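You operate a simulated robot arm through the tools that you are given. There is no shell and no other tool.

You are at the controls of a simulated robot arm. One attempt, no reset.

## Task
Switch off the three wall fans and the air at the control panel, then drain the air line.
Fine: the air gauge reads zero and the drain valve is shut again; dust fan and sockets stay on.

The check looks at the end state, three seconds after you hand in, the way a careful person would. Anything else that was tipped, shoved, dropped, spilled or broken makes it a failure.

## Robot
A 7-joint arm with a two-finger parallel gripper, fixed in place. Base frame: the origin is on the floor under the middle of its stand, x ahead of it, y to its left, z up. Readings come in mm, rad, newtons and seconds.
It reaches about 1524 mm from its shoulder. Its first joint turns from -2.601 to 2.601 rad. Payload 3.5 kg.
Tool frame: the origin (TCP) lies between the finger pads and is the grasp point; the fingertips stand 23 mm ahead of it; z points along the fingers, y is the line along which they close. Largest opening 94 mm; finger width 38, thickness 10; the body of the gripper, 54 by 96 mm, starts 39 mm behind the TCP.
Orientation is that of the tool frame in the base frame, as a unit quaternion [x, y, z, w]. With the fingers straight down and closing along the base's y, the tool's x points along the base's -x, its y along +y and its z along -z.

## Interface
- The arm moves only by the tool apply_moves. Its argument "rows" is a list of rows, each an object (a shift or turn left out is 0, a gripper value left out holds the last) with "linear": the shift along the tool's x, y, z in mm, a list of three; "angular": the turn, a rotation vector about the tool's x, y, z in rad, a list of three; "grip": the gripper command, from -1 (fully open) to 1 (shut), values between in proportion. In form: [{"linear": [dx, dy, dz], "angular": [wx, wy, wz], "grip": grip}, ...]. A call has 1 to 20 rows; each row is the pose to reach, as a shift and turn from the pose commanded when the call began, along the tool's axes at that moment. A row lasts 0.2 s, in which the tool goes at most 50 mm and 0.15 rad; a call with a longer step from one row to the next is refused whole, and so is a gripper value outside its range. Where a pose cannot be reached the arm comes as near as it can. A force on the tool above 90 N (or 10 N above the force at the start of the call, whichever is more), or a blocked arm, ends the call early, and 0.2 s more pass. Each finger travels about 153 mm/s and halts on what it meets, pressing with about 21 N; the grip force reading is that of the motor and also rises with nothing between the fingers. The clock runs only during rows and for 0.2 s after the last one: add rows that repeat a pose to give the fingers time. The reply holds the time, the measured pose of the TCP, the force on the tool along the base axes, the opening and the grip force, in the units named above and with some noise, with the torque about the TCP (base axes, N m) and any sound that the robot's microphone picked up.
- Cameras (640 x 400 px; columns grow to the right, rows downward): "scene" is fixed at [48.5, -649.4, 1346]; the picture's right is [0.84, -0.55, 0.00], its down [-0.12, -0.19, -0.97] and it looks along [0.53, 0.81, -0.23] (base axes); focal length 359 px, centre (320, 200). "wrist" rides on the gripper at [86, 16, -74] in the tool frame; the picture's right is [-0.18, 0.98, 0.00], its down [-0.58, -0.11, -0.81] and it looks along [-0.79, -0.15, 0.59] (tool axes); focal length 243 px, centre (320, 200). There is no depth. A picture from a camera that has moved, and an enlarged one, comes with that camera's place and axes in the base frame and with its lens.
- camera(camera): a new picture of that camera. The clock stands still meanwhile.
- enlarge(camera, box): a new picture of the part [left, top, right, bottom] of that camera's present view, enlarged. The clock stands still meanwhile.
- hand_in(): hands the job in; it is judged then, once.

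Places have to be worked out from the pictures, the camera data and where the tool is seen. Open the gripper and draw the arm clear of the work before you hand the job in, unless the task says otherwise.

The tools are called after "Call:" as a command line: name --argument value ..., lists and objects as JSON in quotes. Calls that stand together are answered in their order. apply_moves: Moves the arm, as the interface text tells. Its arguments: {"type":"object","properties":{"rows":{"type":"array","items":{"type":"object","properties":{"linear":{"type":"array","items":{"type":"number"}},"angular":{"type":"array","items":{"type":"number"}},"grip":{"type":"number"}}}}},"required":["rows"]} The other tools are called the same way: camera (camera) takes a picture; enlarge (camera, box) takes an enlarged picture of a part of a camera's view; hand_in () hands the job in.

At the start:

```text
time_s: 0.0
position: [532.3, 587.3, 1089.8]
tcp_rot: [0.0, 1.0, 0.0, 0.002]
force: [0.4, -0.1, 0.6]
ft_torque: [-0.02, -0.01, -0.04]
gripper_width: 93.9
gripper_force: 0.2
```

scene: 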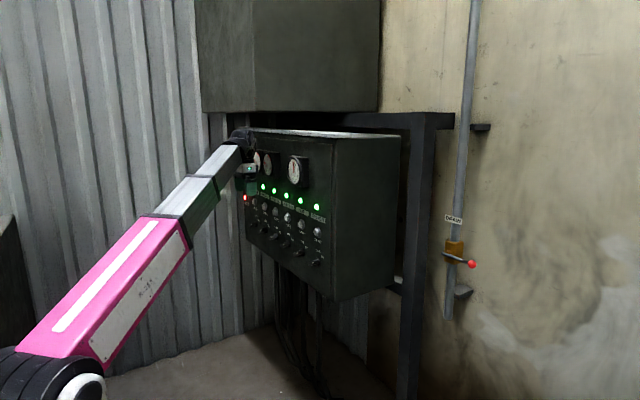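
wrist: 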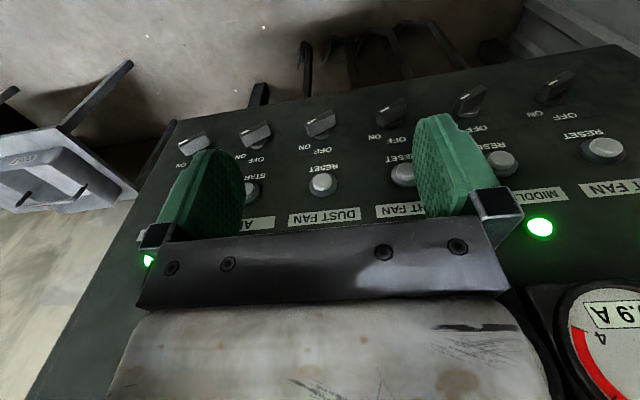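

I start by looking closer at the panel and the drain valve from the scene camera, and at the panel from the wrist camera.

Call:
enlarge --camera "scene" --box '[230, 120, 350, 280]'

Call:
enlarge --camera "scene" --box '[400, 180, 520, 330]'

Call:
enlarge --camera "wrist" --box '[130, 50, 640, 280]'

```text
2.50 times, centred on (290, 200) of scene
camera zoom: at [48.5, -649.4, 1346.0], right [0.84, -0.55, 0.0], down [-0.12, -0.19, -0.97], along [0.53, 0.81, -0.23], focal length 898 px, centre (395, 200)
```

zoom: 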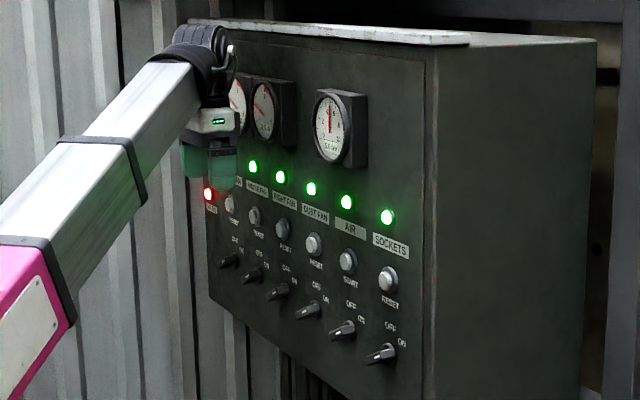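

```text
2.67 times, centred on (460, 255) of scene
camera zoom: at [48.5, -649.4, 1346.0], right [0.84, -0.55, 0.0], down [-0.12, -0.19, -0.97], along [0.53, 0.81, -0.23], focal length 958 px, centre (-53, 53)
```

zoom: 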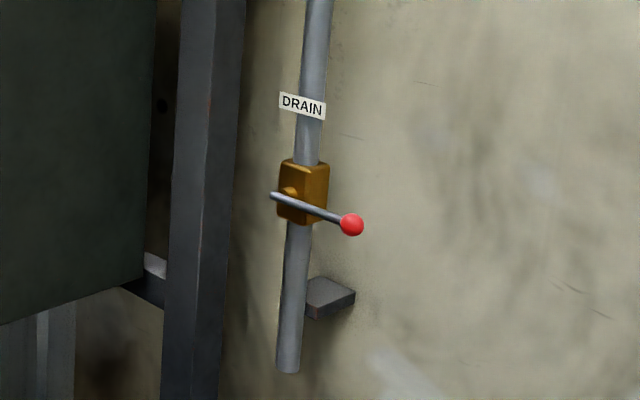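

```text
1.25 times, centred on (385, 165) of wrist
camera zoom: at [446.8, 603.0, 1164.3], right [0.18, 0.98, 0.0], down [0.58, -0.11, 0.81], along [0.79, -0.15, -0.59], focal length 304 px, centre (238, 244)
```

zoom: 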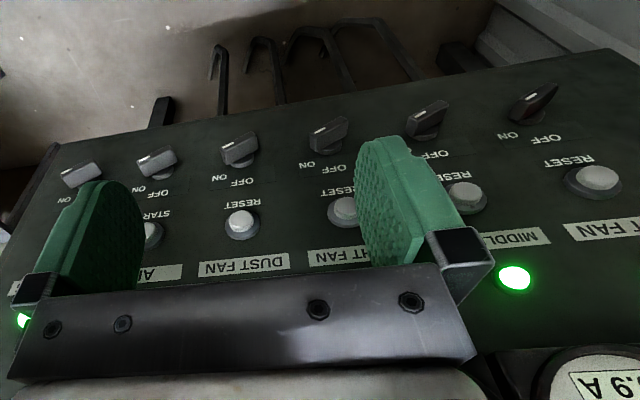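

The panel face is near x≈680 with six selector knobs near z≈845 (y≈343 to 884, about 108 mm apart), and the lamps near z≈1045. I pull the hand back and tilt it so the wrist camera looks straight at the panel.

Call:
apply_moves --rows '[{"linear": [40, 0, 10], "angular": [0, -0.12, 0], "grip": -1}, {"linear": [80, 0, 20], "angular": [0, -0.24, 0]}, {"linear": [120, 0, 30], "angular": [0, -0.36, 0]}, {"linear": [160, 0, 40], "angular": [0, -0.48, 0]}, {"linear": [200, 0, 50], "angular": [0, -0.6, 0]}]'

Call:
camera --camera "wrist"

Call:
camera --camera "scene"

```text
time_s: 1.2
position: [333.6, 585.9, 1039.2]
tcp_rot: [0.0, 0.955, 0.0, 0.297]
force: [0.5, -0.3, -0.5]
ft_torque: [-0.01, 0.01, -0.02]
gripper_width: 93.9
gripper_force: 0.1
```

```text
taken
camera wrist: at [219.6, 602.7, 1050.9], right [0.15, 0.98, 0.1], down [0.02, -0.11, 0.99], along [0.99, -0.15, -0.04], focal length 243 px, centre (320, 200)
```

wrist: 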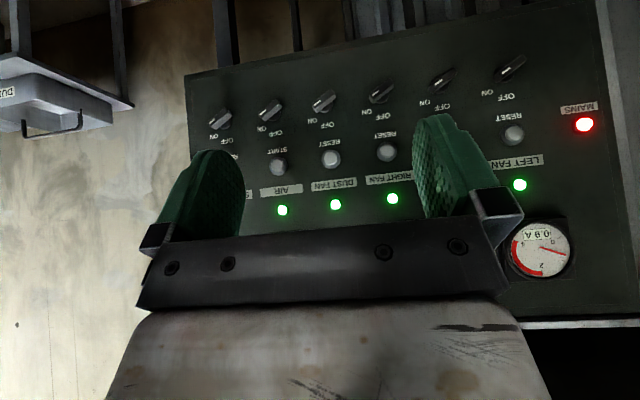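

```text
taken
```

scene: 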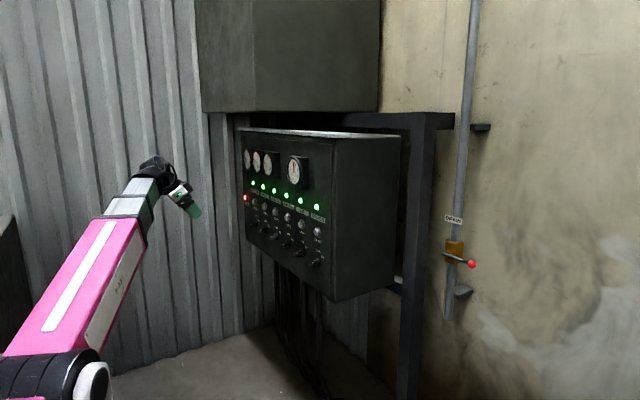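

The panel is now in view: MAINS (red lamp), LEFT, MIDDLE, RIGHT, DUST FAN, AIR, SOCKETS. I enlarge both views to read knob angles and gauges.

Call:
enlarge --camera "wrist" --box '[190, 40, 410, 220]'

Call:
enlarge --camera "wrist" --box '[400, 40, 620, 220]'

Call:
enlarge --camera "scene" --box '[235, 135, 335, 205]'

Call:
enlarge --camera "scene" --box '[240, 190, 335, 275]'

Call:
enlarge --camera "scene" --box '[430, 200, 490, 310]'

```text
2.22 times, centred on (300, 130) of wrist
camera zoom: at [219.6, 602.7, 1050.9], right [0.15, 0.98, 0.1], down [0.02, -0.11, 0.99], along [0.99, -0.15, -0.04], focal length 539 px, centre (364, 356)
```

zoom: 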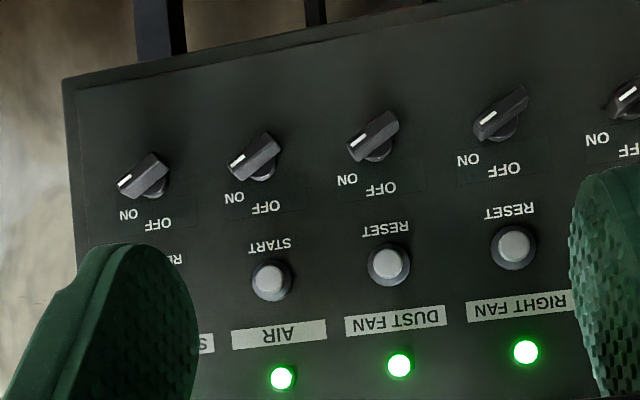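

```text
2.22 times, centred on (510, 130) of wrist
camera zoom: at [219.6, 602.7, 1050.9], right [0.15, 0.98, 0.1], down [0.02, -0.11, 0.99], along [0.99, -0.15, -0.04], focal length 539 px, centre (-102, 356)
```

zoom: 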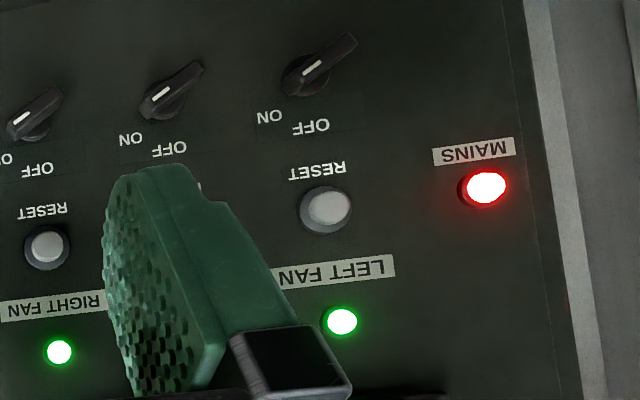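

```text
5.71 times, centred on (285, 170) of scene
camera zoom: at [48.5, -649.4, 1346.0], right [0.84, -0.55, 0.0], down [-0.12, -0.19, -0.97], along [0.53, 0.81, -0.23], focal length 2053 px, centre (520, 371)
```

zoom: 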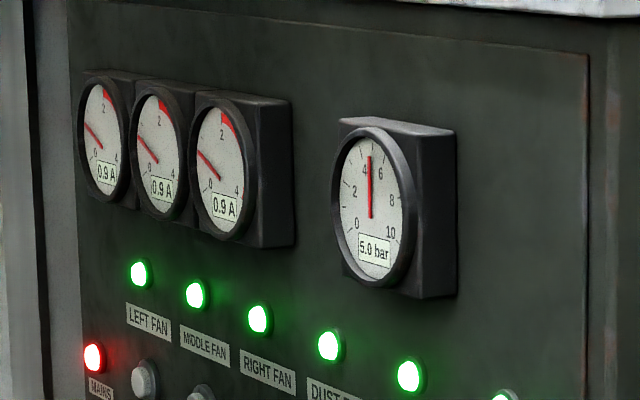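

```text
4.71 times, centred on (288, 232) of scene
camera zoom: at [48.5, -649.4, 1346.0], right [0.84, -0.55, 0.0], down [-0.12, -0.19, -0.97], along [0.53, 0.81, -0.23], focal length 1691 px, centre (473, 47)
```

zoom: 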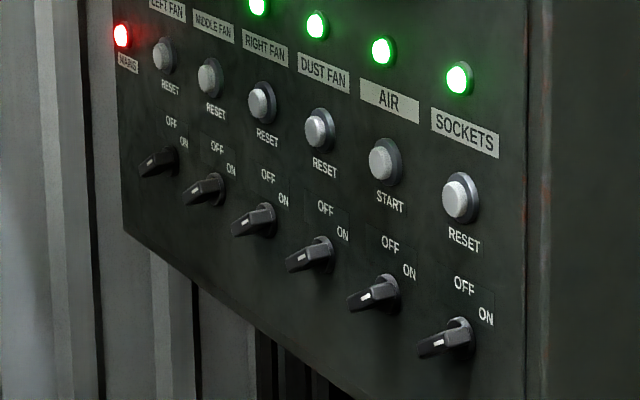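

```text
3.64 times, centred on (460, 255) of scene
camera zoom: at [48.5, -649.4, 1346.0], right [0.84, -0.55, 0.0], down [-0.12, -0.19, -0.97], along [0.53, 0.81, -0.23], focal length 1307 px, centre (-189, 0)
```

zoom: 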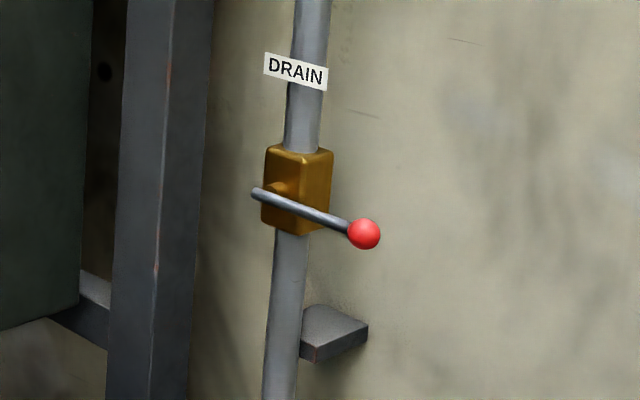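

The knobs' white marks point at ON (about 45–60° right of vertical), OFF is at 12 o'clock; the panel plane is x≈690, knob row z≈845, columns roughly y≈345, 452, 560, 667, 774, 881. I point the gripper straight at the panel and stand off in front of the RIGHT FAN knob.

Call:
apply_moves --rows '[{"linear": [-6.3, 11.4, 37.9], "angular": [0, -0.1387, 0]}, {"linear": [-12.6, 22.9, 75.8], "angular": [0, -0.2774, 0]}, {"linear": [-18.9, 34.3, 113.7], "angular": [0, -0.416, 0]}, {"linear": [-25.3, 45.7, 151.7], "angular": [0, -0.5549, 0]}, {"linear": [-31.6, 57.1, 189.6], "angular": [0, -0.6936, 0]}, {"linear": [-37.9, 68.6, 227.5], "angular": [0, -0.8323, 0]}, {"linear": [-44.2, 80.0, 265.4], "angular": [0, -0.971, 0]}]'

Call:
camera --camera "wrist"

Call:
camera --camera "scene"

```text
time_s: 2.8
position: [518.1, 667.3, 846.2]
tcp_rot: [-0.001, 0.707, 0.001, 0.708]
force: [-0.2, -0.2, 0.1]
ft_torque: [-0.01, -0.01, -0.01]
gripper_width: 93.8
gripper_force: 0.0
```

```text
taken
camera wrist: at [444.7, 683.8, 759.0], right [0.0, 0.98, 0.18], down [-0.81, -0.11, 0.58], along [0.59, -0.15, 0.79], focal length 243 px, centre (320, 200)
```

wrist: 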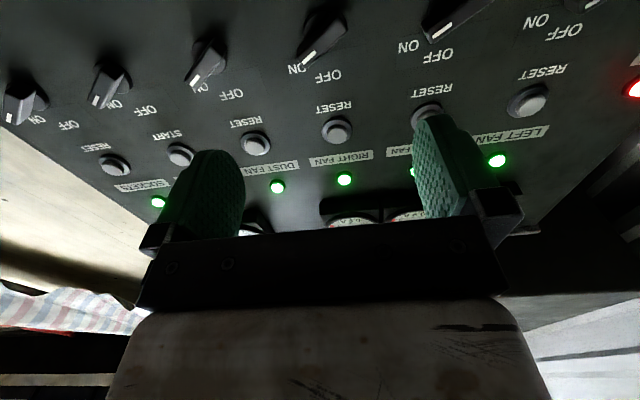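

```text
taken
```

scene: 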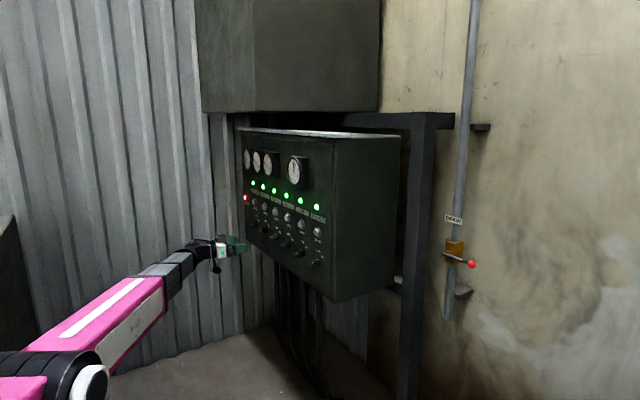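

The tool now faces the panel squarely. I enlarge the wrist view around the RIGHT FAN knob to judge the lever angle and centre.

Call:
enlarge --camera "wrist" --box '[240, 0, 400, 100]'

Call:
enlarge --camera "scene" --box '[240, 200, 330, 275]'

```text
4.00 times, centred on (320, 50) of wrist
camera zoom: at [444.7, 683.8, 759.0], right [0.0, 0.98, 0.18], down [-0.81, -0.11, 0.58], along [0.59, -0.15, 0.79], focal length 970 px, centre (320, 800)
```

zoom: 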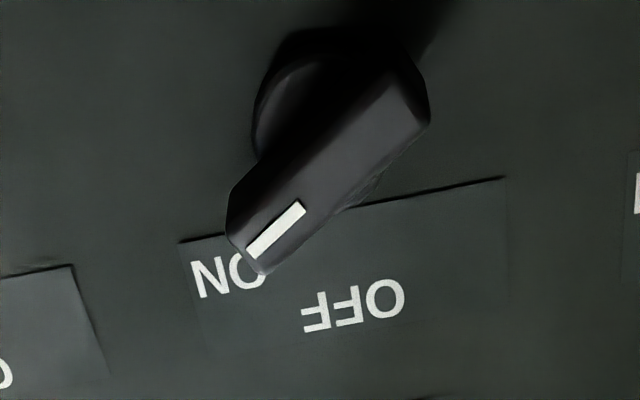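

```text
5.33 times, centred on (285, 238) of scene
camera zoom: at [48.5, -649.4, 1346.0], right [0.84, -0.55, 0.0], down [-0.12, -0.19, -0.97], along [0.53, 0.81, -0.23], focal length 1916 px, centre (507, 0)
```

zoom: 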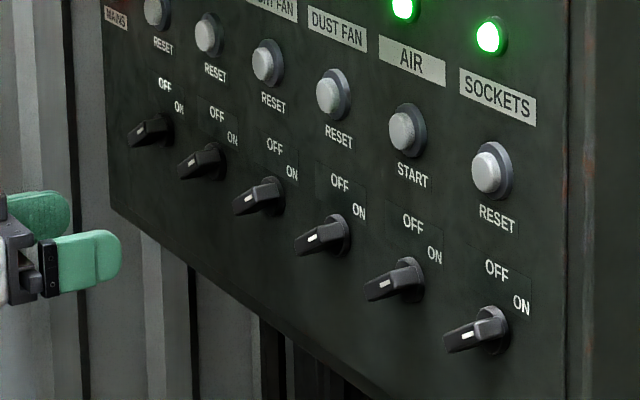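

The ON mark is about 60° clockwise from OFF, and the RIGHT FAN pivot comes out near y≈670, z≈840. I zoom hard on one knob from the scene camera to measure how far it protrudes.

Call:
enlarge --camera "scene" --box '[302, 240, 334, 270]'

Call:
enlarge --camera "scene" --box '[264, 220, 310, 250]'

```text
13.33 times, centred on (318, 255) of scene
camera zoom: at [48.5, -649.4, 1346.0], right [0.84, -0.55, 0.0], down [-0.12, -0.19, -0.97], along [0.53, 0.81, -0.23], focal length 4791 px, centre (347, -533)
```

zoom: 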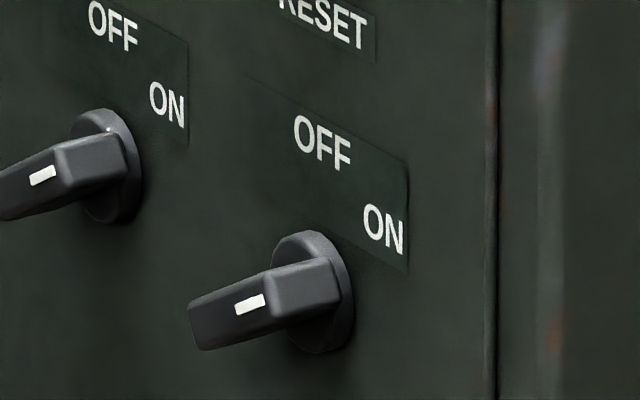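

```text
13.33 times, centred on (287, 235) of scene
camera zoom: at [48.5, -649.4, 1346.0], right [0.84, -0.55, 0.0], down [-0.12, -0.19, -0.97], along [0.53, 0.81, -0.23], focal length 4791 px, centre (760, -267)
```

zoom: 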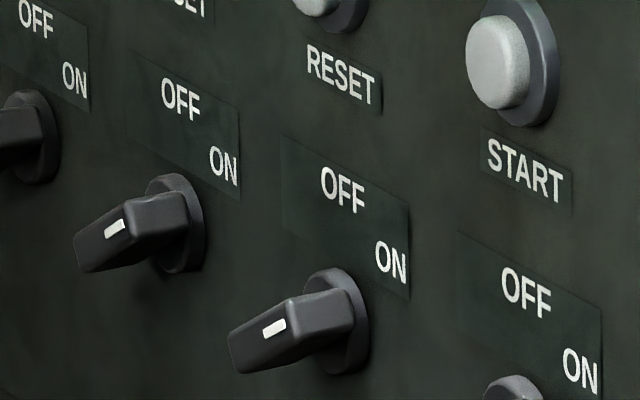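

The knob is a 46×12 mm bar protruding about 25 mm (front face x≈665, collar front x≈685). I move to a standoff at x≈600 in front of the RIGHT FAN knob with the fingers rolled 60° so they straddle the bar, half open.

Call:
apply_moves --rows '[{"linear": [0.7, 0.3, 10], "angular": [0, 0, 0.131], "grip": 0}, {"linear": [1.3, 0.6, 20], "angular": [0, 0, 0.262]}, {"linear": [2.0, 0.9, 30], "angular": [0, 0, 0.393]}, {"linear": [2.6, 1.2, 40], "angular": [0, 0, 0.524]}, {"linear": [3.3, 1.6, 50], "angular": [0, 0, 0.654]}, {"linear": [4.0, 1.9, 60], "angular": [0, 0, 0.785]}, {"linear": [4.6, 2.2, 70], "angular": [0, 0, 0.916]}, {"linear": [5.3, 2.5, 81.4], "angular": [0, 0, 1.047]}]'

Call:
camera --camera "wrist"

Call:
enlarge --camera "scene" --box '[230, 190, 330, 270]'

```text
time_s: 4.6
position: [600.5, 669.7, 838.5]
tcp_rot: [0.355, 0.612, 0.353, 0.612]
force: [-0.4, -0.2, -0.2]
ft_torque: [0.03, -0.01, 0.02]
gripper_width: 47.1
gripper_force: 0.1
```

```text
taken
camera wrist: at [526.5, 752.5, 810.1], right [0.0, 0.33, 0.94], down [-0.81, -0.56, 0.19], along [0.59, -0.76, 0.27], focal length 243 px, centre (320, 200)
```

wrist: 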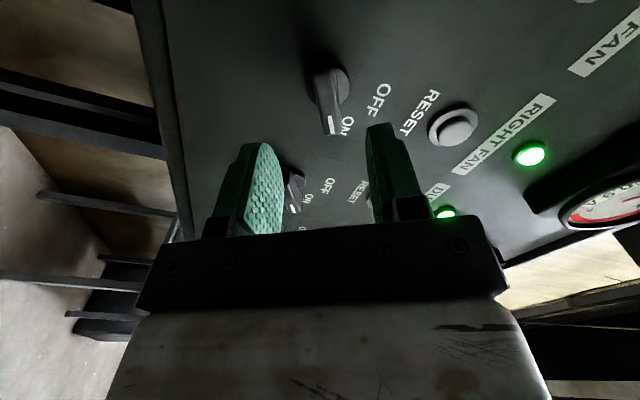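

```text
5.00 times, centred on (280, 230) of scene
camera zoom: at [48.5, -649.4, 1346.0], right [0.84, -0.55, 0.0], down [-0.12, -0.19, -0.97], along [0.53, 0.81, -0.23], focal length 1797 px, centre (520, 50)
```

zoom: 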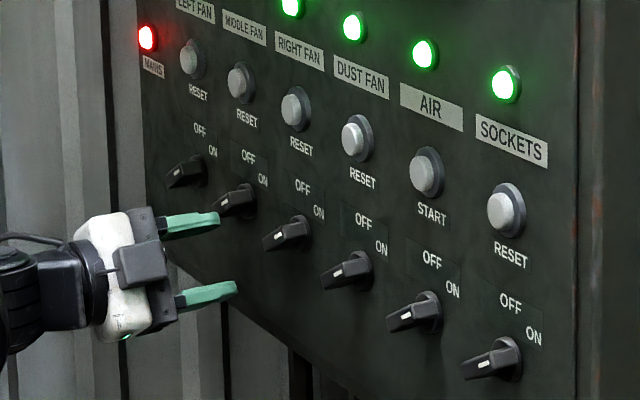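

The fingers straddle the bar; it appears a few millimetres off centre. I enlarge the wrist view to measure that offset.

Call:
enlarge --camera "wrist" --box '[240, 40, 400, 150]'

```text
3.64 times, centred on (320, 95) of wrist
camera zoom: at [526.5, 752.5, 810.1], right [0.0, 0.33, 0.94], down [-0.81, -0.56, 0.19], along [0.59, -0.76, 0.27], focal length 882 px, centre (320, 582)
```

zoom: 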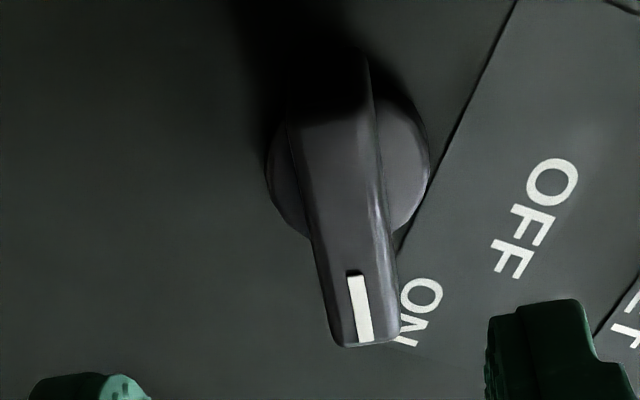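

The bar centre lies about 5 mm along tool +y and −2 mm along tool x from the tool axis. I correct for that and advance so the fingertips reach x≈680, just short of the collar.

Call:
apply_moves --rows '[{"linear": [-2, 5, 5]}, {"linear": [-2, 5, 20]}, {"linear": [-2, 5, 35]}, {"linear": [-2, 5, 48]}, {"linear": [-2, 5, 56]}, {"linear": [-2, 5, 56]}]'

Call:
camera --camera "wrist"

Call:
enlarge --camera "scene" --box '[255, 215, 315, 255]'

```text
time_s: 6.0
position: [656.9, 669.9, 845.7]
tcp_rot: [0.354, 0.612, 0.354, 0.612]
force: [0.3, 0.2, -0.2]
ft_torque: [0.05, -0.02, 0.01]
gripper_width: 46.9
gripper_force: 0.0
```

```text
taken
camera wrist: at [582.3, 752.9, 817.7], right [0.0, 0.33, 0.94], down [-0.81, -0.56, 0.2], along [0.59, -0.76, 0.27], focal length 243 px, centre (320, 200)
```

wrist: 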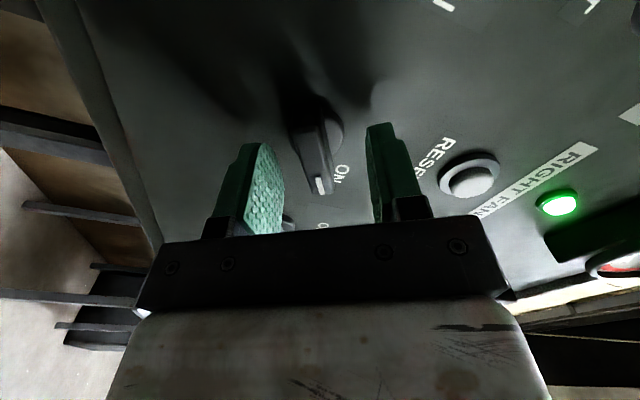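

```text
10.00 times, centred on (285, 235) of scene
camera zoom: at [48.5, -649.4, 1346.0], right [0.84, -0.55, 0.0], down [-0.12, -0.19, -0.97], along [0.53, 0.81, -0.23], focal length 3593 px, centre (670, -150)
```

zoom: 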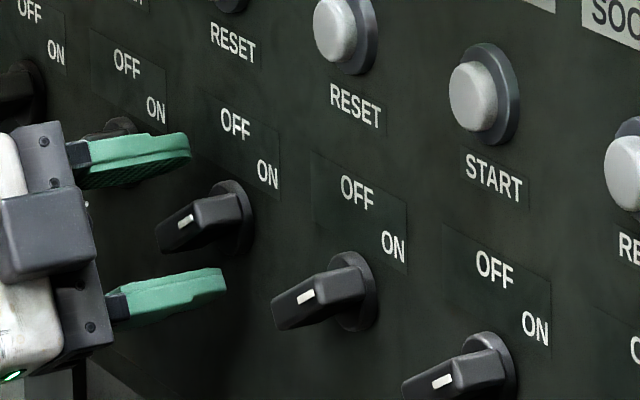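

The fingertips are around the bar without contact. One closer look to check centring before closing.

Call:
enlarge --camera "wrist" --box '[230, 80, 420, 220]'

```text
2.86 times, centred on (325, 150) of wrist
camera zoom: at [582.3, 752.9, 817.7], right [0.0, 0.33, 0.94], down [-0.81, -0.56, 0.2], along [0.59, -0.76, 0.27], focal length 693 px, centre (306, 343)
```

zoom: 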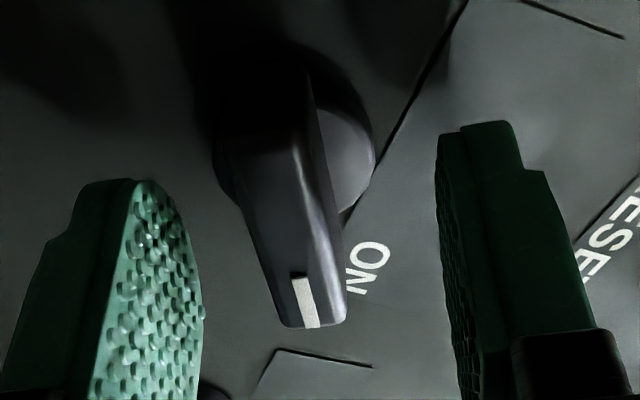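

The bar is centred to about 1.5 mm and the tips are just short of the collar. I trim by −1.5 mm in tool y and close the fingers on it.

Call:
apply_moves --rows '[{"linear": [0, -1.5, 0]}, {"linear": [0, -1.5, 0], "grip": 0.3}, {"linear": [0, -1.5, 0], "grip": 0.6}, {"linear": [0, -1.5, 0], "grip": 1}, {"linear": [0, -1.5, 0], "grip": 1}, {"linear": [0, -1.5, 0], "grip": 1}]'

Call:
enlarge --camera "wrist" --box '[230, 80, 420, 220]'

```text
time_s: 7.4
position: [655.5, 669.5, 843.9]
tcp_rot: [0.354, 0.613, 0.353, 0.612]
force: [-4.4, -8.1, -17.4]
ft_torque: [0.04, 0.09, -0.27]
gripper_width: 14.0
gripper_force: 45.3
```

```text
2.86 times, centred on (325, 150) of wrist
camera zoom: at [582.0, 752.5, 815.5], right [0.0, 0.33, 0.94], down [-0.81, -0.56, 0.2], along [0.59, -0.76, 0.27], focal length 693 px, centre (306, 343)
```

zoom: 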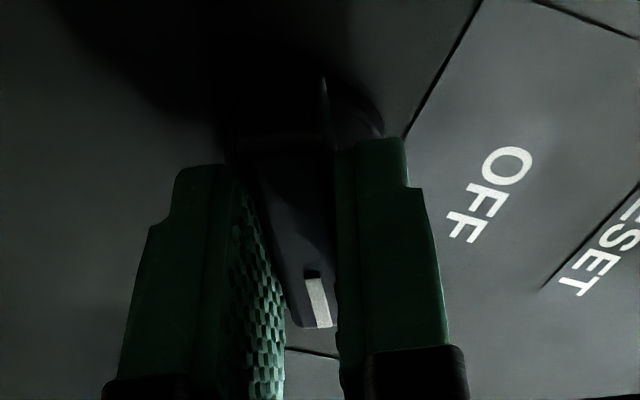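

Gripped at 14 mm with modest side force. I now turn the tool −60° about its axis (mark from ON up to OFF).

Call:
apply_moves --rows '[{"linear": [0, -1, 0], "angular": [0, 0, -0.105]}, {"linear": [0, -1, 0], "angular": [0, 0, -0.21]}, {"linear": [0, -1, 0], "angular": [0, 0, -0.315]}, {"linear": [0, -1, 0], "angular": [0, 0, -0.42]}, {"linear": [0, -1, 0], "angular": [0, 0, -0.525]}, {"linear": [0, -1, 0], "angular": [0, 0, -0.63]}, {"linear": [0, -1, 0], "angular": [0, 0, -0.735]}, {"linear": [0, -1, 0], "angular": [0, 0, -0.84]}, {"linear": [0, -1, 0], "angular": [0, 0, -0.945]}, {"linear": [0, -1, 0], "angular": [0, 0, -1.05]}, {"linear": [0, -1, 0], "angular": [0, 0, -1.05]}]'

Call:
camera --camera "wrist"

Call:
enlarge --camera "scene" --box '[230, 140, 340, 270]'

```text
time_s: 9.8
position: [655.3, 668.9, 844.2]
tcp_rot: [-0.002, 0.707, -0.001, 0.707]
force: [-18.0, 11.1, 7.4]
ft_torque: [0.26, 0.76, 0.09]
gripper_width: 13.8
gripper_force: 44.8
```

```text
taken
camera wrist: at [582.1, 684.6, 757.6], right [0.0, 0.98, 0.18], down [-0.81, -0.11, 0.58], along [0.59, -0.14, 0.79], focal length 243 px, centre (320, 200)
```

wrist: 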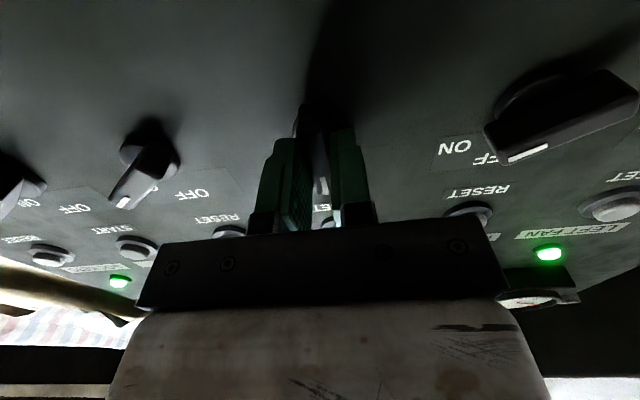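

```text
3.08 times, centred on (285, 205) of scene
camera zoom: at [48.5, -649.4, 1346.0], right [0.84, -0.55, 0.0], down [-0.12, -0.19, -0.97], along [0.53, 0.81, -0.23], focal length 1106 px, centre (428, 185)
```

zoom: 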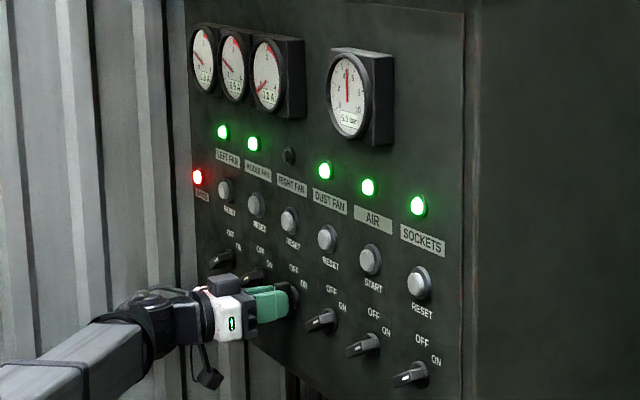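

RIGHT FAN lamp is out and its knob points to OFF. I open the fingers and back straight off.

Call:
apply_moves --rows '[{"linear": [0, 0, 0], "grip": 0}, {"linear": [0, 0, -1], "grip": 0}, {"linear": [0, 0, -20], "grip": 0}, {"linear": [0, 0, -45], "grip": 0}, {"linear": [0, 0, -66], "grip": 0}]'

Call:
enlarge --camera "scene" --box '[230, 140, 340, 270]'

```text
time_s: 11.0
position: [588.7, 670.0, 843.3]
tcp_rot: [-0.001, 0.707, -0.002, 0.707]
force: [-0.3, 0.5, 0.1]
ft_torque: [0.02, 0.0, 0.0]
gripper_width: 47.0
gripper_force: 0.0
```

```text
3.08 times, centred on (285, 205) of scene
camera zoom: at [48.5, -649.4, 1346.0], right [0.84, -0.55, 0.0], down [-0.12, -0.19, -0.97], along [0.53, 0.81, -0.23], focal length 1106 px, centre (428, 185)
```

zoom: 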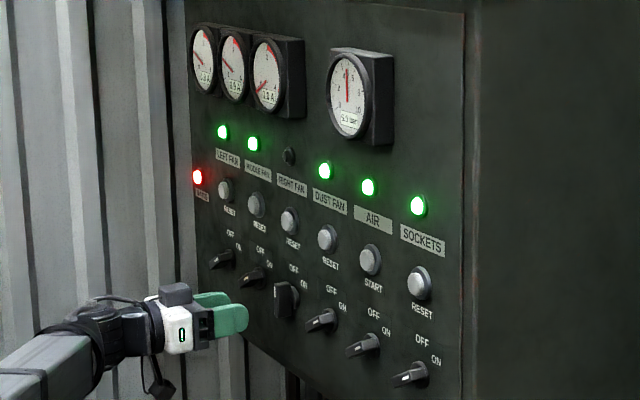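

RIGHT FAN knob is at OFF and stays. Next I shift 105 mm left to the MIDDLE FAN knob, rolling the fingers +60° again at standoff.

Call:
apply_moves --rows '[{"linear": [-0.1, 13.2, 0], "angular": [0, 0, 0.131], "grip": 0}, {"linear": [-0.2, 26.4, 0], "angular": [0, 0, 0.262]}, {"linear": [-0.3, 39.5, 0], "angular": [0, 0, 0.393]}, {"linear": [-0.4, 52.7, 0], "angular": [0, 0, 0.524]}, {"linear": [-0.5, 65.9, 0], "angular": [0, 0, 0.654]}, {"linear": [-0.6, 79.1, 0], "angular": [0, 0, 0.785]}, {"linear": [-0.7, 92.2, 0], "angular": [0, 0, 0.916]}, {"linear": [-0.8, 105.4, 0], "angular": [0, 0, 1.047]}, {"linear": [-0.8, 105.4, 0], "angular": [0, 0, 1.047]}]'

Call:
enlarge --camera "wrist" --box '[230, 60, 420, 200]'

Call:
enlarge --camera "scene" --box '[230, 190, 330, 270]'

```text
time_s: 13.0
position: [589.6, 774.0, 845.6]
tcp_rot: [0.352, 0.613, 0.353, 0.613]
force: [0.2, 0.8, -0.5]
ft_torque: [0.02, 0.03, 0.0]
gripper_width: 47.0
gripper_force: 0.1
```

```text
2.86 times, centred on (325, 130) of wrist
camera zoom: at [515.3, 857.0, 816.0], right [0.0, 0.33, 0.94], down [-0.81, -0.56, 0.2], along [0.59, -0.76, 0.27], focal length 693 px, centre (306, 400)
```

zoom: 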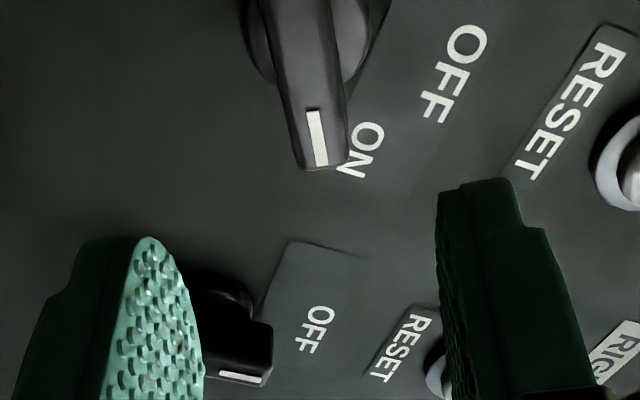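

```text
5.00 times, centred on (280, 230) of scene
camera zoom: at [48.5, -649.4, 1346.0], right [0.84, -0.55, 0.0], down [-0.12, -0.19, -0.97], along [0.53, 0.81, -0.23], focal length 1797 px, centre (520, 50)
```

zoom: 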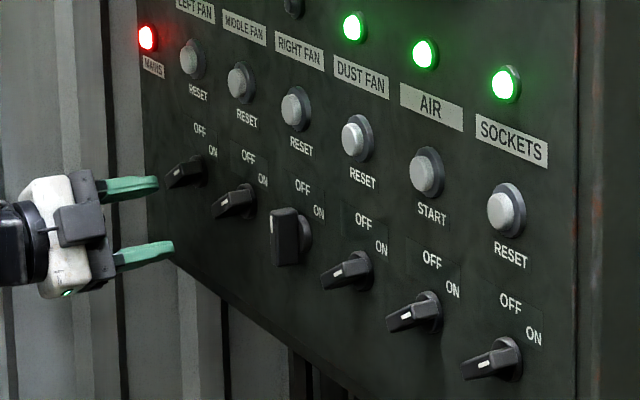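

Alignment with the MIDDLE FAN bar is within a millimetre across the bar. I advance and close on it.

Call:
apply_moves --rows '[{"linear": [0, 0, 15]}, {"linear": [0, 0, 30]}, {"linear": [0, 0, 45]}, {"linear": [0, 0, 56]}, {"linear": [0, 0, 63.5]}, {"linear": [0, 0, 63.5], "grip": 0.3}, {"linear": [0, 0, 63.5], "grip": 0.6}, {"linear": [0, 0, 63.5], "grip": 1}, {"linear": [0, 0, 63.5], "grip": 1}]'

Call:
enlarge --camera "wrist" --box '[230, 80, 420, 220]'

```text
time_s: 15.0
position: [654.8, 774.3, 846.1]
tcp_rot: [0.352, 0.613, 0.353, 0.613]
force: [3.9, 5.8, 9.7]
ft_torque: [0.05, 0.07, 0.41]
gripper_width: 14.1
gripper_force: 44.9
```

```text
2.86 times, centred on (325, 150) of wrist
camera zoom: at [580.5, 857.4, 816.5], right [0.0, 0.34, 0.94], down [-0.81, -0.56, 0.2], along [0.59, -0.76, 0.27], focal length 693 px, centre (306, 343)
```

zoom: 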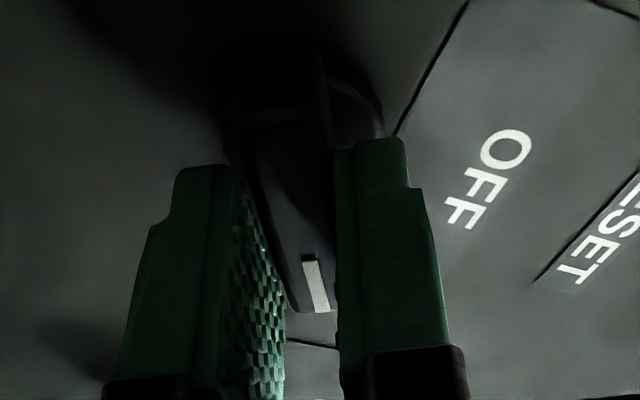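

Gripped at 14 mm. I turn it −60° to OFF.

Call:
apply_moves --rows '[{"angular": [0, 0, -0.105]}, {"angular": [0, 0, -0.21]}, {"angular": [0, 0, -0.315]}, {"angular": [0, 0, -0.42]}, {"angular": [0, 0, -0.525]}, {"angular": [0, 0, -0.63]}, {"angular": [0, 0, -0.735]}, {"angular": [0, 0, -0.84]}, {"angular": [0, 0, -0.945]}, {"angular": [0, 0, -1.05]}, {"angular": [0, 0, -1.05]}]'

Call:
enlarge --camera "scene" --box '[230, 140, 340, 270]'

```text
time_s: 17.4
position: [653.5, 776.8, 844.9]
tcp_rot: [-0.006, 0.705, -0.001, 0.709]
force: [7.0, 42.3, 31.3]
ft_torque: [0.55, -1.29, 0.44]
gripper_width: 13.8
gripper_force: 44.9
```

```text
3.08 times, centred on (285, 205) of scene
camera zoom: at [48.5, -649.4, 1346.0], right [0.84, -0.55, 0.0], down [-0.12, -0.19, -0.97], along [0.53, 0.81, -0.23], focal length 1106 px, centre (428, 185)
```

zoom: 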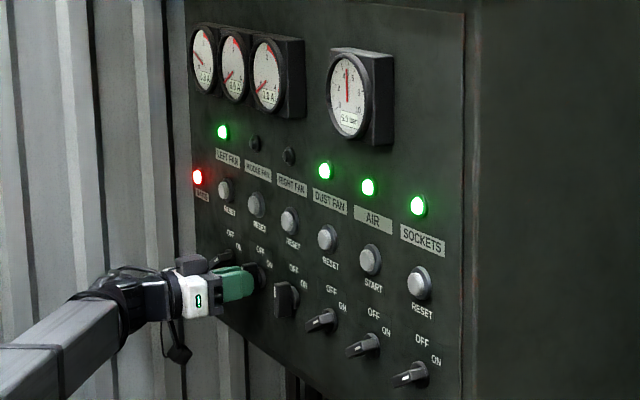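

MIDDLE FAN lamp is out. Side force suggests the column spacing is nearer 107 mm. I release and back off.

Call:
apply_moves --rows '[{"linear": [0, 0, 0], "grip": 0}, {"linear": [0, 0, -1], "grip": 0}, {"linear": [0, 0, -20], "grip": 0}, {"linear": [0, 0, -45], "grip": 0}, {"linear": [0, 0, -63.5], "grip": 0}]'

Call:
camera --camera "wrist"

```text
time_s: 18.6
position: [592.0, 774.5, 844.0]
tcp_rot: [-0.001, 0.707, -0.002, 0.707]
force: [0.7, 0.1, -0.1]
ft_torque: [0.02, 0.02, -0.01]
gripper_width: 46.8
gripper_force: 0.0
```

```text
taken
camera wrist: at [517.7, 790.0, 757.7], right [0.0, 0.98, 0.18], down [-0.81, -0.1, 0.58], along [0.59, -0.14, 0.79], focal length 243 px, centre (320, 200)
```

wrist: 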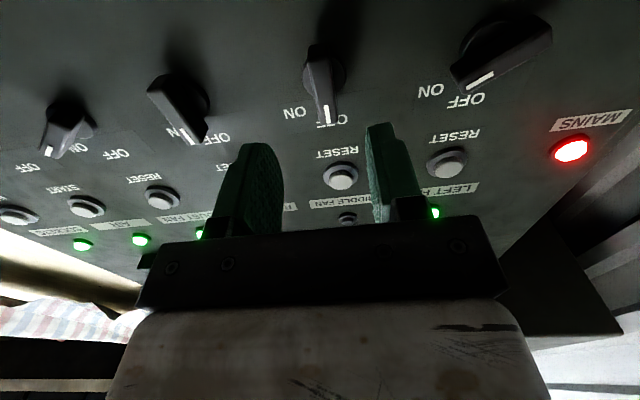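

MIDDLE FAN is at OFF. I shift left to the LEFT FAN knob (y≈883), rolling +60° again.

Call:
apply_moves --rows '[{"linear": [-0.1, 13.5, 0], "angular": [0, 0, 0.131], "grip": 0}, {"linear": [-0.2, 27.0, 0], "angular": [0, 0, 0.262]}, {"linear": [-0.3, 40.6, 0], "angular": [0, 0, 0.393]}, {"linear": [-0.4, 54.1, 0], "angular": [0, 0, 0.524]}, {"linear": [-0.5, 67.6, 0], "angular": [0, 0, 0.654]}, {"linear": [-0.6, 81.2, 0], "angular": [0, 0, 0.785]}, {"linear": [-0.7, 94.7, 0], "angular": [0, 0, 0.916]}, {"linear": [-0.8, 108.2, 0], "angular": [0, 0, 1.047]}, {"linear": [-0.8, 108.2, 0], "angular": [0, 0, 1.047]}]'

Call:
enlarge --camera "wrist" --box '[230, 60, 420, 200]'

Call:
enlarge --camera "scene" --box '[210, 180, 310, 260]'

```text
time_s: 20.6
position: [588.3, 884.7, 844.0]
tcp_rot: [0.353, 0.613, 0.352, 0.613]
force: [0.2, -0.7, 0.2]
ft_torque: [-0.01, 0.02, 0.0]
gripper_width: 46.8
gripper_force: 0.1
```

```text
2.86 times, centred on (325, 130) of wrist
camera zoom: at [515.1, 966.7, 814.8], right [0.0, 0.34, 0.94], down [-0.81, -0.56, 0.2], along [0.59, -0.76, 0.27], focal length 693 px, centre (306, 400)
```

zoom: 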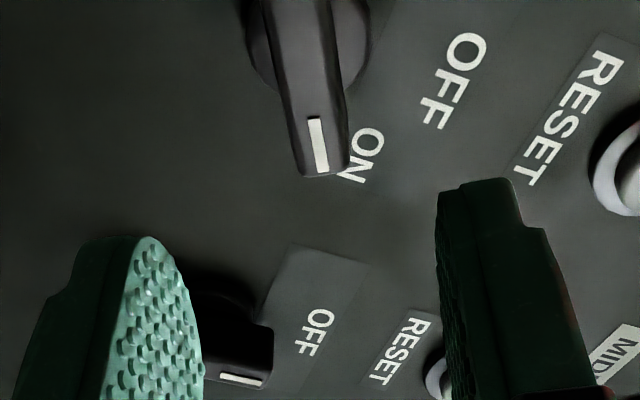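

```text
5.00 times, centred on (260, 220) of scene
camera zoom: at [48.5, -649.4, 1346.0], right [0.84, -0.55, 0.0], down [-0.12, -0.19, -0.97], along [0.53, 0.81, -0.23], focal length 1797 px, centre (620, 100)
```

zoom: 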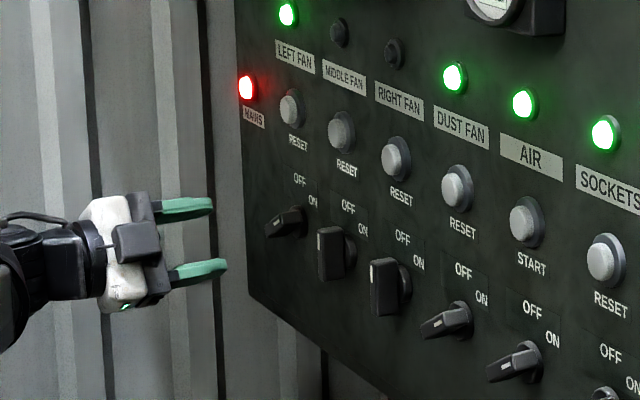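

Alignment is nearly identical to the previous knob. With a small trim (−1.6, +0.8 mm) I advance and close on the LEFT FAN bar.

Call:
apply_moves --rows '[{"linear": [-1.6, 0.8, 15]}, {"linear": [-1.6, 0.8, 30]}, {"linear": [-1.6, 0.8, 45]}, {"linear": [-1.6, 0.8, 56]}, {"linear": [-1.6, 0.8, 63.5]}, {"linear": [-1.6, 0.8, 63.5], "grip": 0.3}, {"linear": [-1.6, 0.8, 63.5], "grip": 0.6}, {"linear": [-1.6, 0.8, 63.5], "grip": 1}, {"linear": [-1.6, 0.8, 63.5], "grip": 1}]'

Call:
enlarge --camera "wrist" --box '[230, 80, 420, 220]'

```text
time_s: 22.6
position: [653.9, 882.1, 847.2]
tcp_rot: [0.352, 0.614, 0.351, 0.613]
force: [4.0, 7.2, 11.8]
ft_torque: [0.05, 0.08, 0.36]
gripper_width: 14.0
gripper_force: 45.1
```

```text
2.86 times, centred on (325, 150) of wrist
camera zoom: at [580.1, 964.9, 816.5], right [0.0, 0.34, 0.94], down [-0.81, -0.56, 0.2], along [0.59, -0.76, 0.27], focal length 693 px, centre (306, 343)
```

zoom: 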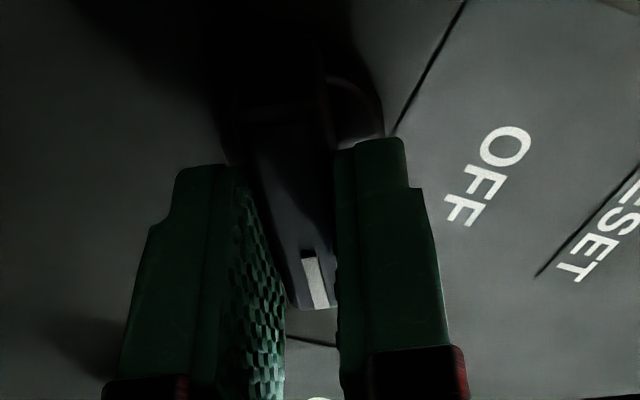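

Gripped, with similar slight side load as before. I turn −60°, easing the tool about 2 mm toward +y on the way to keep the side force low.

Call:
apply_moves --rows '[{"linear": [0.1, 0.2, 0], "angular": [0, 0, -0.105]}, {"linear": [0.3, 0.4, 0], "angular": [0, 0, -0.21]}, {"linear": [0.5, 0.6, 0], "angular": [0, 0, -0.315]}, {"linear": [0.6, 0.8, 0], "angular": [0, 0, -0.42]}, {"linear": [0.8, 1.0, 0], "angular": [0, 0, -0.525]}, {"linear": [1.0, 1.2, 0], "angular": [0, 0, -0.63]}, {"linear": [1.2, 1.4, 0], "angular": [0, 0, -0.735]}, {"linear": [1.3, 1.5, 0], "angular": [0, 0, -0.84]}, {"linear": [1.4, 1.6, 0], "angular": [0, 0, -0.945]}, {"linear": [1.5, 1.6, 0], "angular": [0, 0, -1.05]}, {"linear": [1.5, 1.6, 0], "angular": [0, 0, -1.05]}]'

Call:
enlarge --camera "scene" --box '[230, 140, 340, 270]'

```text
time_s: 25.0
position: [654.4, 883.8, 849.0]
tcp_rot: [-0.005, 0.706, -0.004, 0.708]
force: [8.0, 25.9, 33.0]
ft_torque: [0.68, -0.03, 0.28]
gripper_width: 14.0
gripper_force: 45.2
```

```text
3.08 times, centred on (285, 205) of scene
camera zoom: at [48.5, -649.4, 1346.0], right [0.84, -0.55, 0.0], down [-0.12, -0.19, -0.97], along [0.53, 0.81, -0.23], focal length 1106 px, centre (428, 185)
```

zoom: 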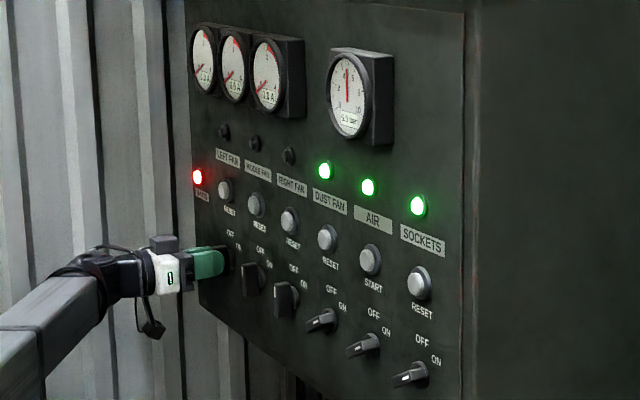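

All three fan lamps are out and ammeters are at zero. I release the LEFT FAN knob and back off well clear of the other knobs.

Call:
apply_moves --rows '[{"linear": [0, 0, 0], "grip": 0}, {"linear": [0, 0, -1], "grip": 0}, {"linear": [0, 0, -20], "grip": 0}, {"linear": [0, 0, -45], "grip": 0}, {"linear": [0, 0, -70], "grip": 0}, {"linear": [0, 0, -93.5], "grip": 0}]'

Call:
enlarge --camera "scene" --box '[230, 140, 340, 270]'

```text
time_s: 26.4
position: [560.8, 880.7, 846.1]
tcp_rot: [-0.003, 0.707, -0.003, 0.707]
force: [-0.3, 0.5, -0.4]
ft_torque: [-0.01, -0.01, 0.0]
gripper_width: 46.9
gripper_force: 0.0
```

```text
3.08 times, centred on (285, 205) of scene
camera zoom: at [48.5, -649.4, 1346.0], right [0.84, -0.55, 0.0], down [-0.12, -0.19, -0.97], along [0.53, 0.81, -0.23], focal length 1106 px, centre (428, 185)
```

zoom: 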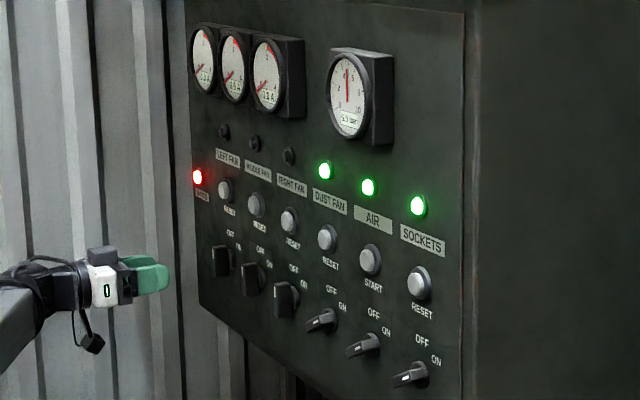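

All three fan knobs point to OFF. I travel right at x≈560 to the AIR knob (y≈456), rolling +60° on the way.

Call:
apply_moves --rows '[{"linear": [0, -35, 0], "grip": 0}, {"linear": [0, -78, 0], "angular": [0, 0, 0.1]}, {"linear": [0, -121, 0], "angular": [0, 0, 0.2]}, {"linear": [0, -164, 0], "angular": [0, 0, 0.3]}, {"linear": [0, -207, 0], "angular": [0, 0, 0.4]}, {"linear": [0, -250, 0], "angular": [0, 0, 0.5]}, {"linear": [0, -293, 0], "angular": [0, 0, 0.62]}, {"linear": [0, -336, 0], "angular": [0, 0, 0.74]}, {"linear": [0, -379, 0], "angular": [0, 0, 0.86]}, {"linear": [0, -410, 0], "angular": [0, 0, 0.96]}, {"linear": [1, -426, 30], "angular": [0, 0, 1.047]}, {"linear": [1, -426, 30], "angular": [0, 0, 1.047]}]'

Call:
enlarge --camera "wrist" --box '[230, 60, 420, 200]'

Call:
camera --camera "scene"

```text
time_s: 29.0
position: [592.6, 456.6, 847.7]
tcp_rot: [0.352, 0.614, 0.351, 0.614]
force: [0.1, 0.1, 0.4]
ft_torque: [0.01, -0.03, 0.01]
gripper_width: 47.2
gripper_force: 0.0
```

```text
2.86 times, centred on (325, 130) of wrist
camera zoom: at [518.1, 539.7, 818.3], right [0.0, 0.34, 0.94], down [-0.81, -0.56, 0.2], along [0.59, -0.76, 0.27], focal length 693 px, centre (306, 400)
```

zoom: 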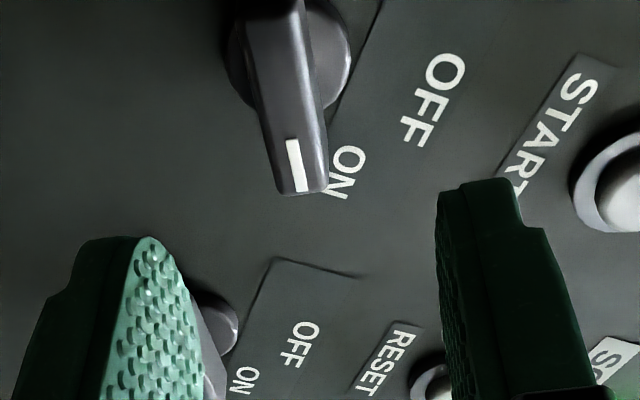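

```text
taken
```

scene: 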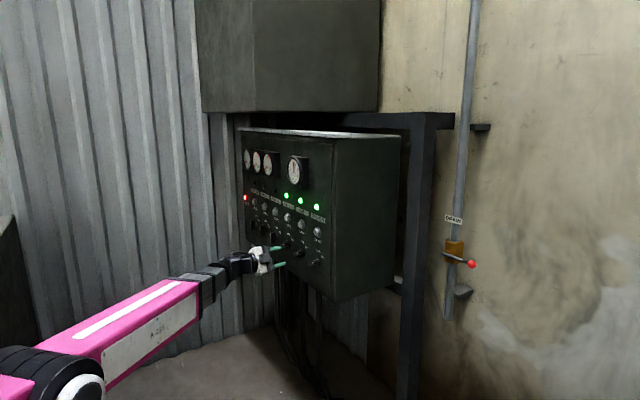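

The AIR bar sits about 8 mm further right than my tool axis. I correct at standoff and look again before advancing.

Call:
apply_moves --rows '[{"linear": [-3, -2.4, 0]}, {"linear": [-6, -4.8, 0]}, {"linear": [-6, -4.8, 0]}]'

Call:
enlarge --camera "wrist" --box '[230, 60, 420, 200]'

```text
time_s: 29.8
position: [591.6, 450.3, 847.4]
tcp_rot: [0.35, 0.614, 0.352, 0.614]
force: [0.8, 0.6, 0.5]
ft_torque: [-0.02, -0.01, -0.01]
gripper_width: 47.3
gripper_force: 0.1
```

```text
2.86 times, centred on (325, 130) of wrist
camera zoom: at [517.4, 532.8, 817.1], right [0.0, 0.34, 0.94], down [-0.81, -0.56, 0.2], along [0.59, -0.76, 0.27], focal length 693 px, centre (306, 400)
```

zoom: 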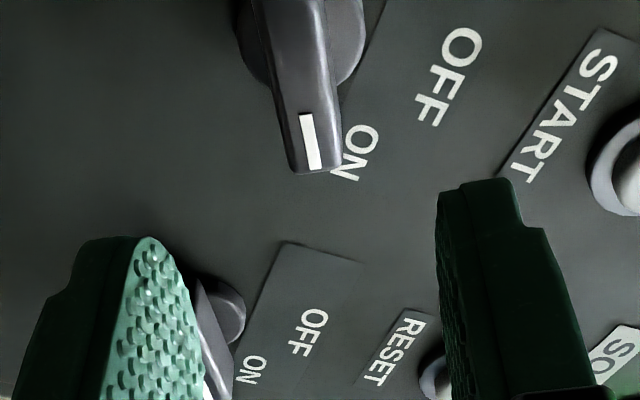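

Now aligned to about a millimetre. I advance on the AIR knob with a −0.7 mm trim and close.

Call:
apply_moves --rows '[{"linear": [-0.5, -0.7, 15]}, {"linear": [-0.5, -0.7, 30]}, {"linear": [-0.5, -0.7, 45]}, {"linear": [-0.5, -0.7, 56]}, {"linear": [-0.5, -0.7, 63]}, {"linear": [-0.5, -0.7, 63], "grip": 0.3}, {"linear": [-0.5, -0.7, 63], "grip": 0.6}, {"linear": [-0.5, -0.7, 63], "grip": 1}, {"linear": [-0.5, -0.7, 63], "grip": 1}]'

Call:
enlarge --camera "wrist" --box '[230, 80, 420, 220]'

```text
time_s: 31.8
position: [652.8, 449.6, 847.2]
tcp_rot: [0.353, 0.614, 0.35, 0.613]
force: [-1.8, -8.4, -19.8]
ft_torque: [-0.1, 0.25, -0.23]
gripper_width: 13.9
gripper_force: 45.1
```

```text
2.86 times, centred on (325, 150) of wrist
camera zoom: at [579.2, 532.2, 817.2], right [0.0, 0.34, 0.94], down [-0.81, -0.55, 0.2], along [0.59, -0.76, 0.27], focal length 693 px, centre (306, 343)
```

zoom: 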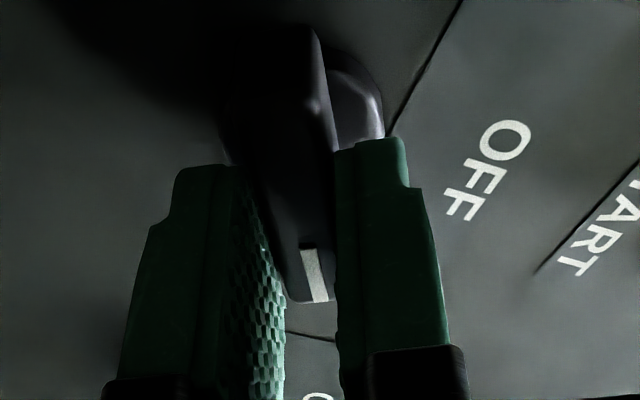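

Gripped with about 20 N toward −tool y. I turn in two stages, shifting slightly to relieve the side load, and check the force halfway.

Call:
apply_moves --rows '[{"linear": [0.5, -0.8, 0], "angular": [0, 0, -0.105]}, {"linear": [1.0, -0.9, 0], "angular": [0, 0, -0.21]}, {"linear": [1.4, -1.0, 0], "angular": [0, 0, -0.315]}, {"linear": [1.8, -1.0, 0], "angular": [0, 0, -0.42]}, {"linear": [2.0, -1.0, 0], "angular": [0, 0, -0.525]}]'

```text
time_s: 33.0
position: [652.5, 451.8, 848.6]
tcp_rot: [0.178, 0.682, 0.179, 0.686]
force: [-14.1, 2.9, 40.0]
ft_torque: [0.1, -0.58, 0.04]
gripper_width: 14.2
gripper_force: 45.1
```

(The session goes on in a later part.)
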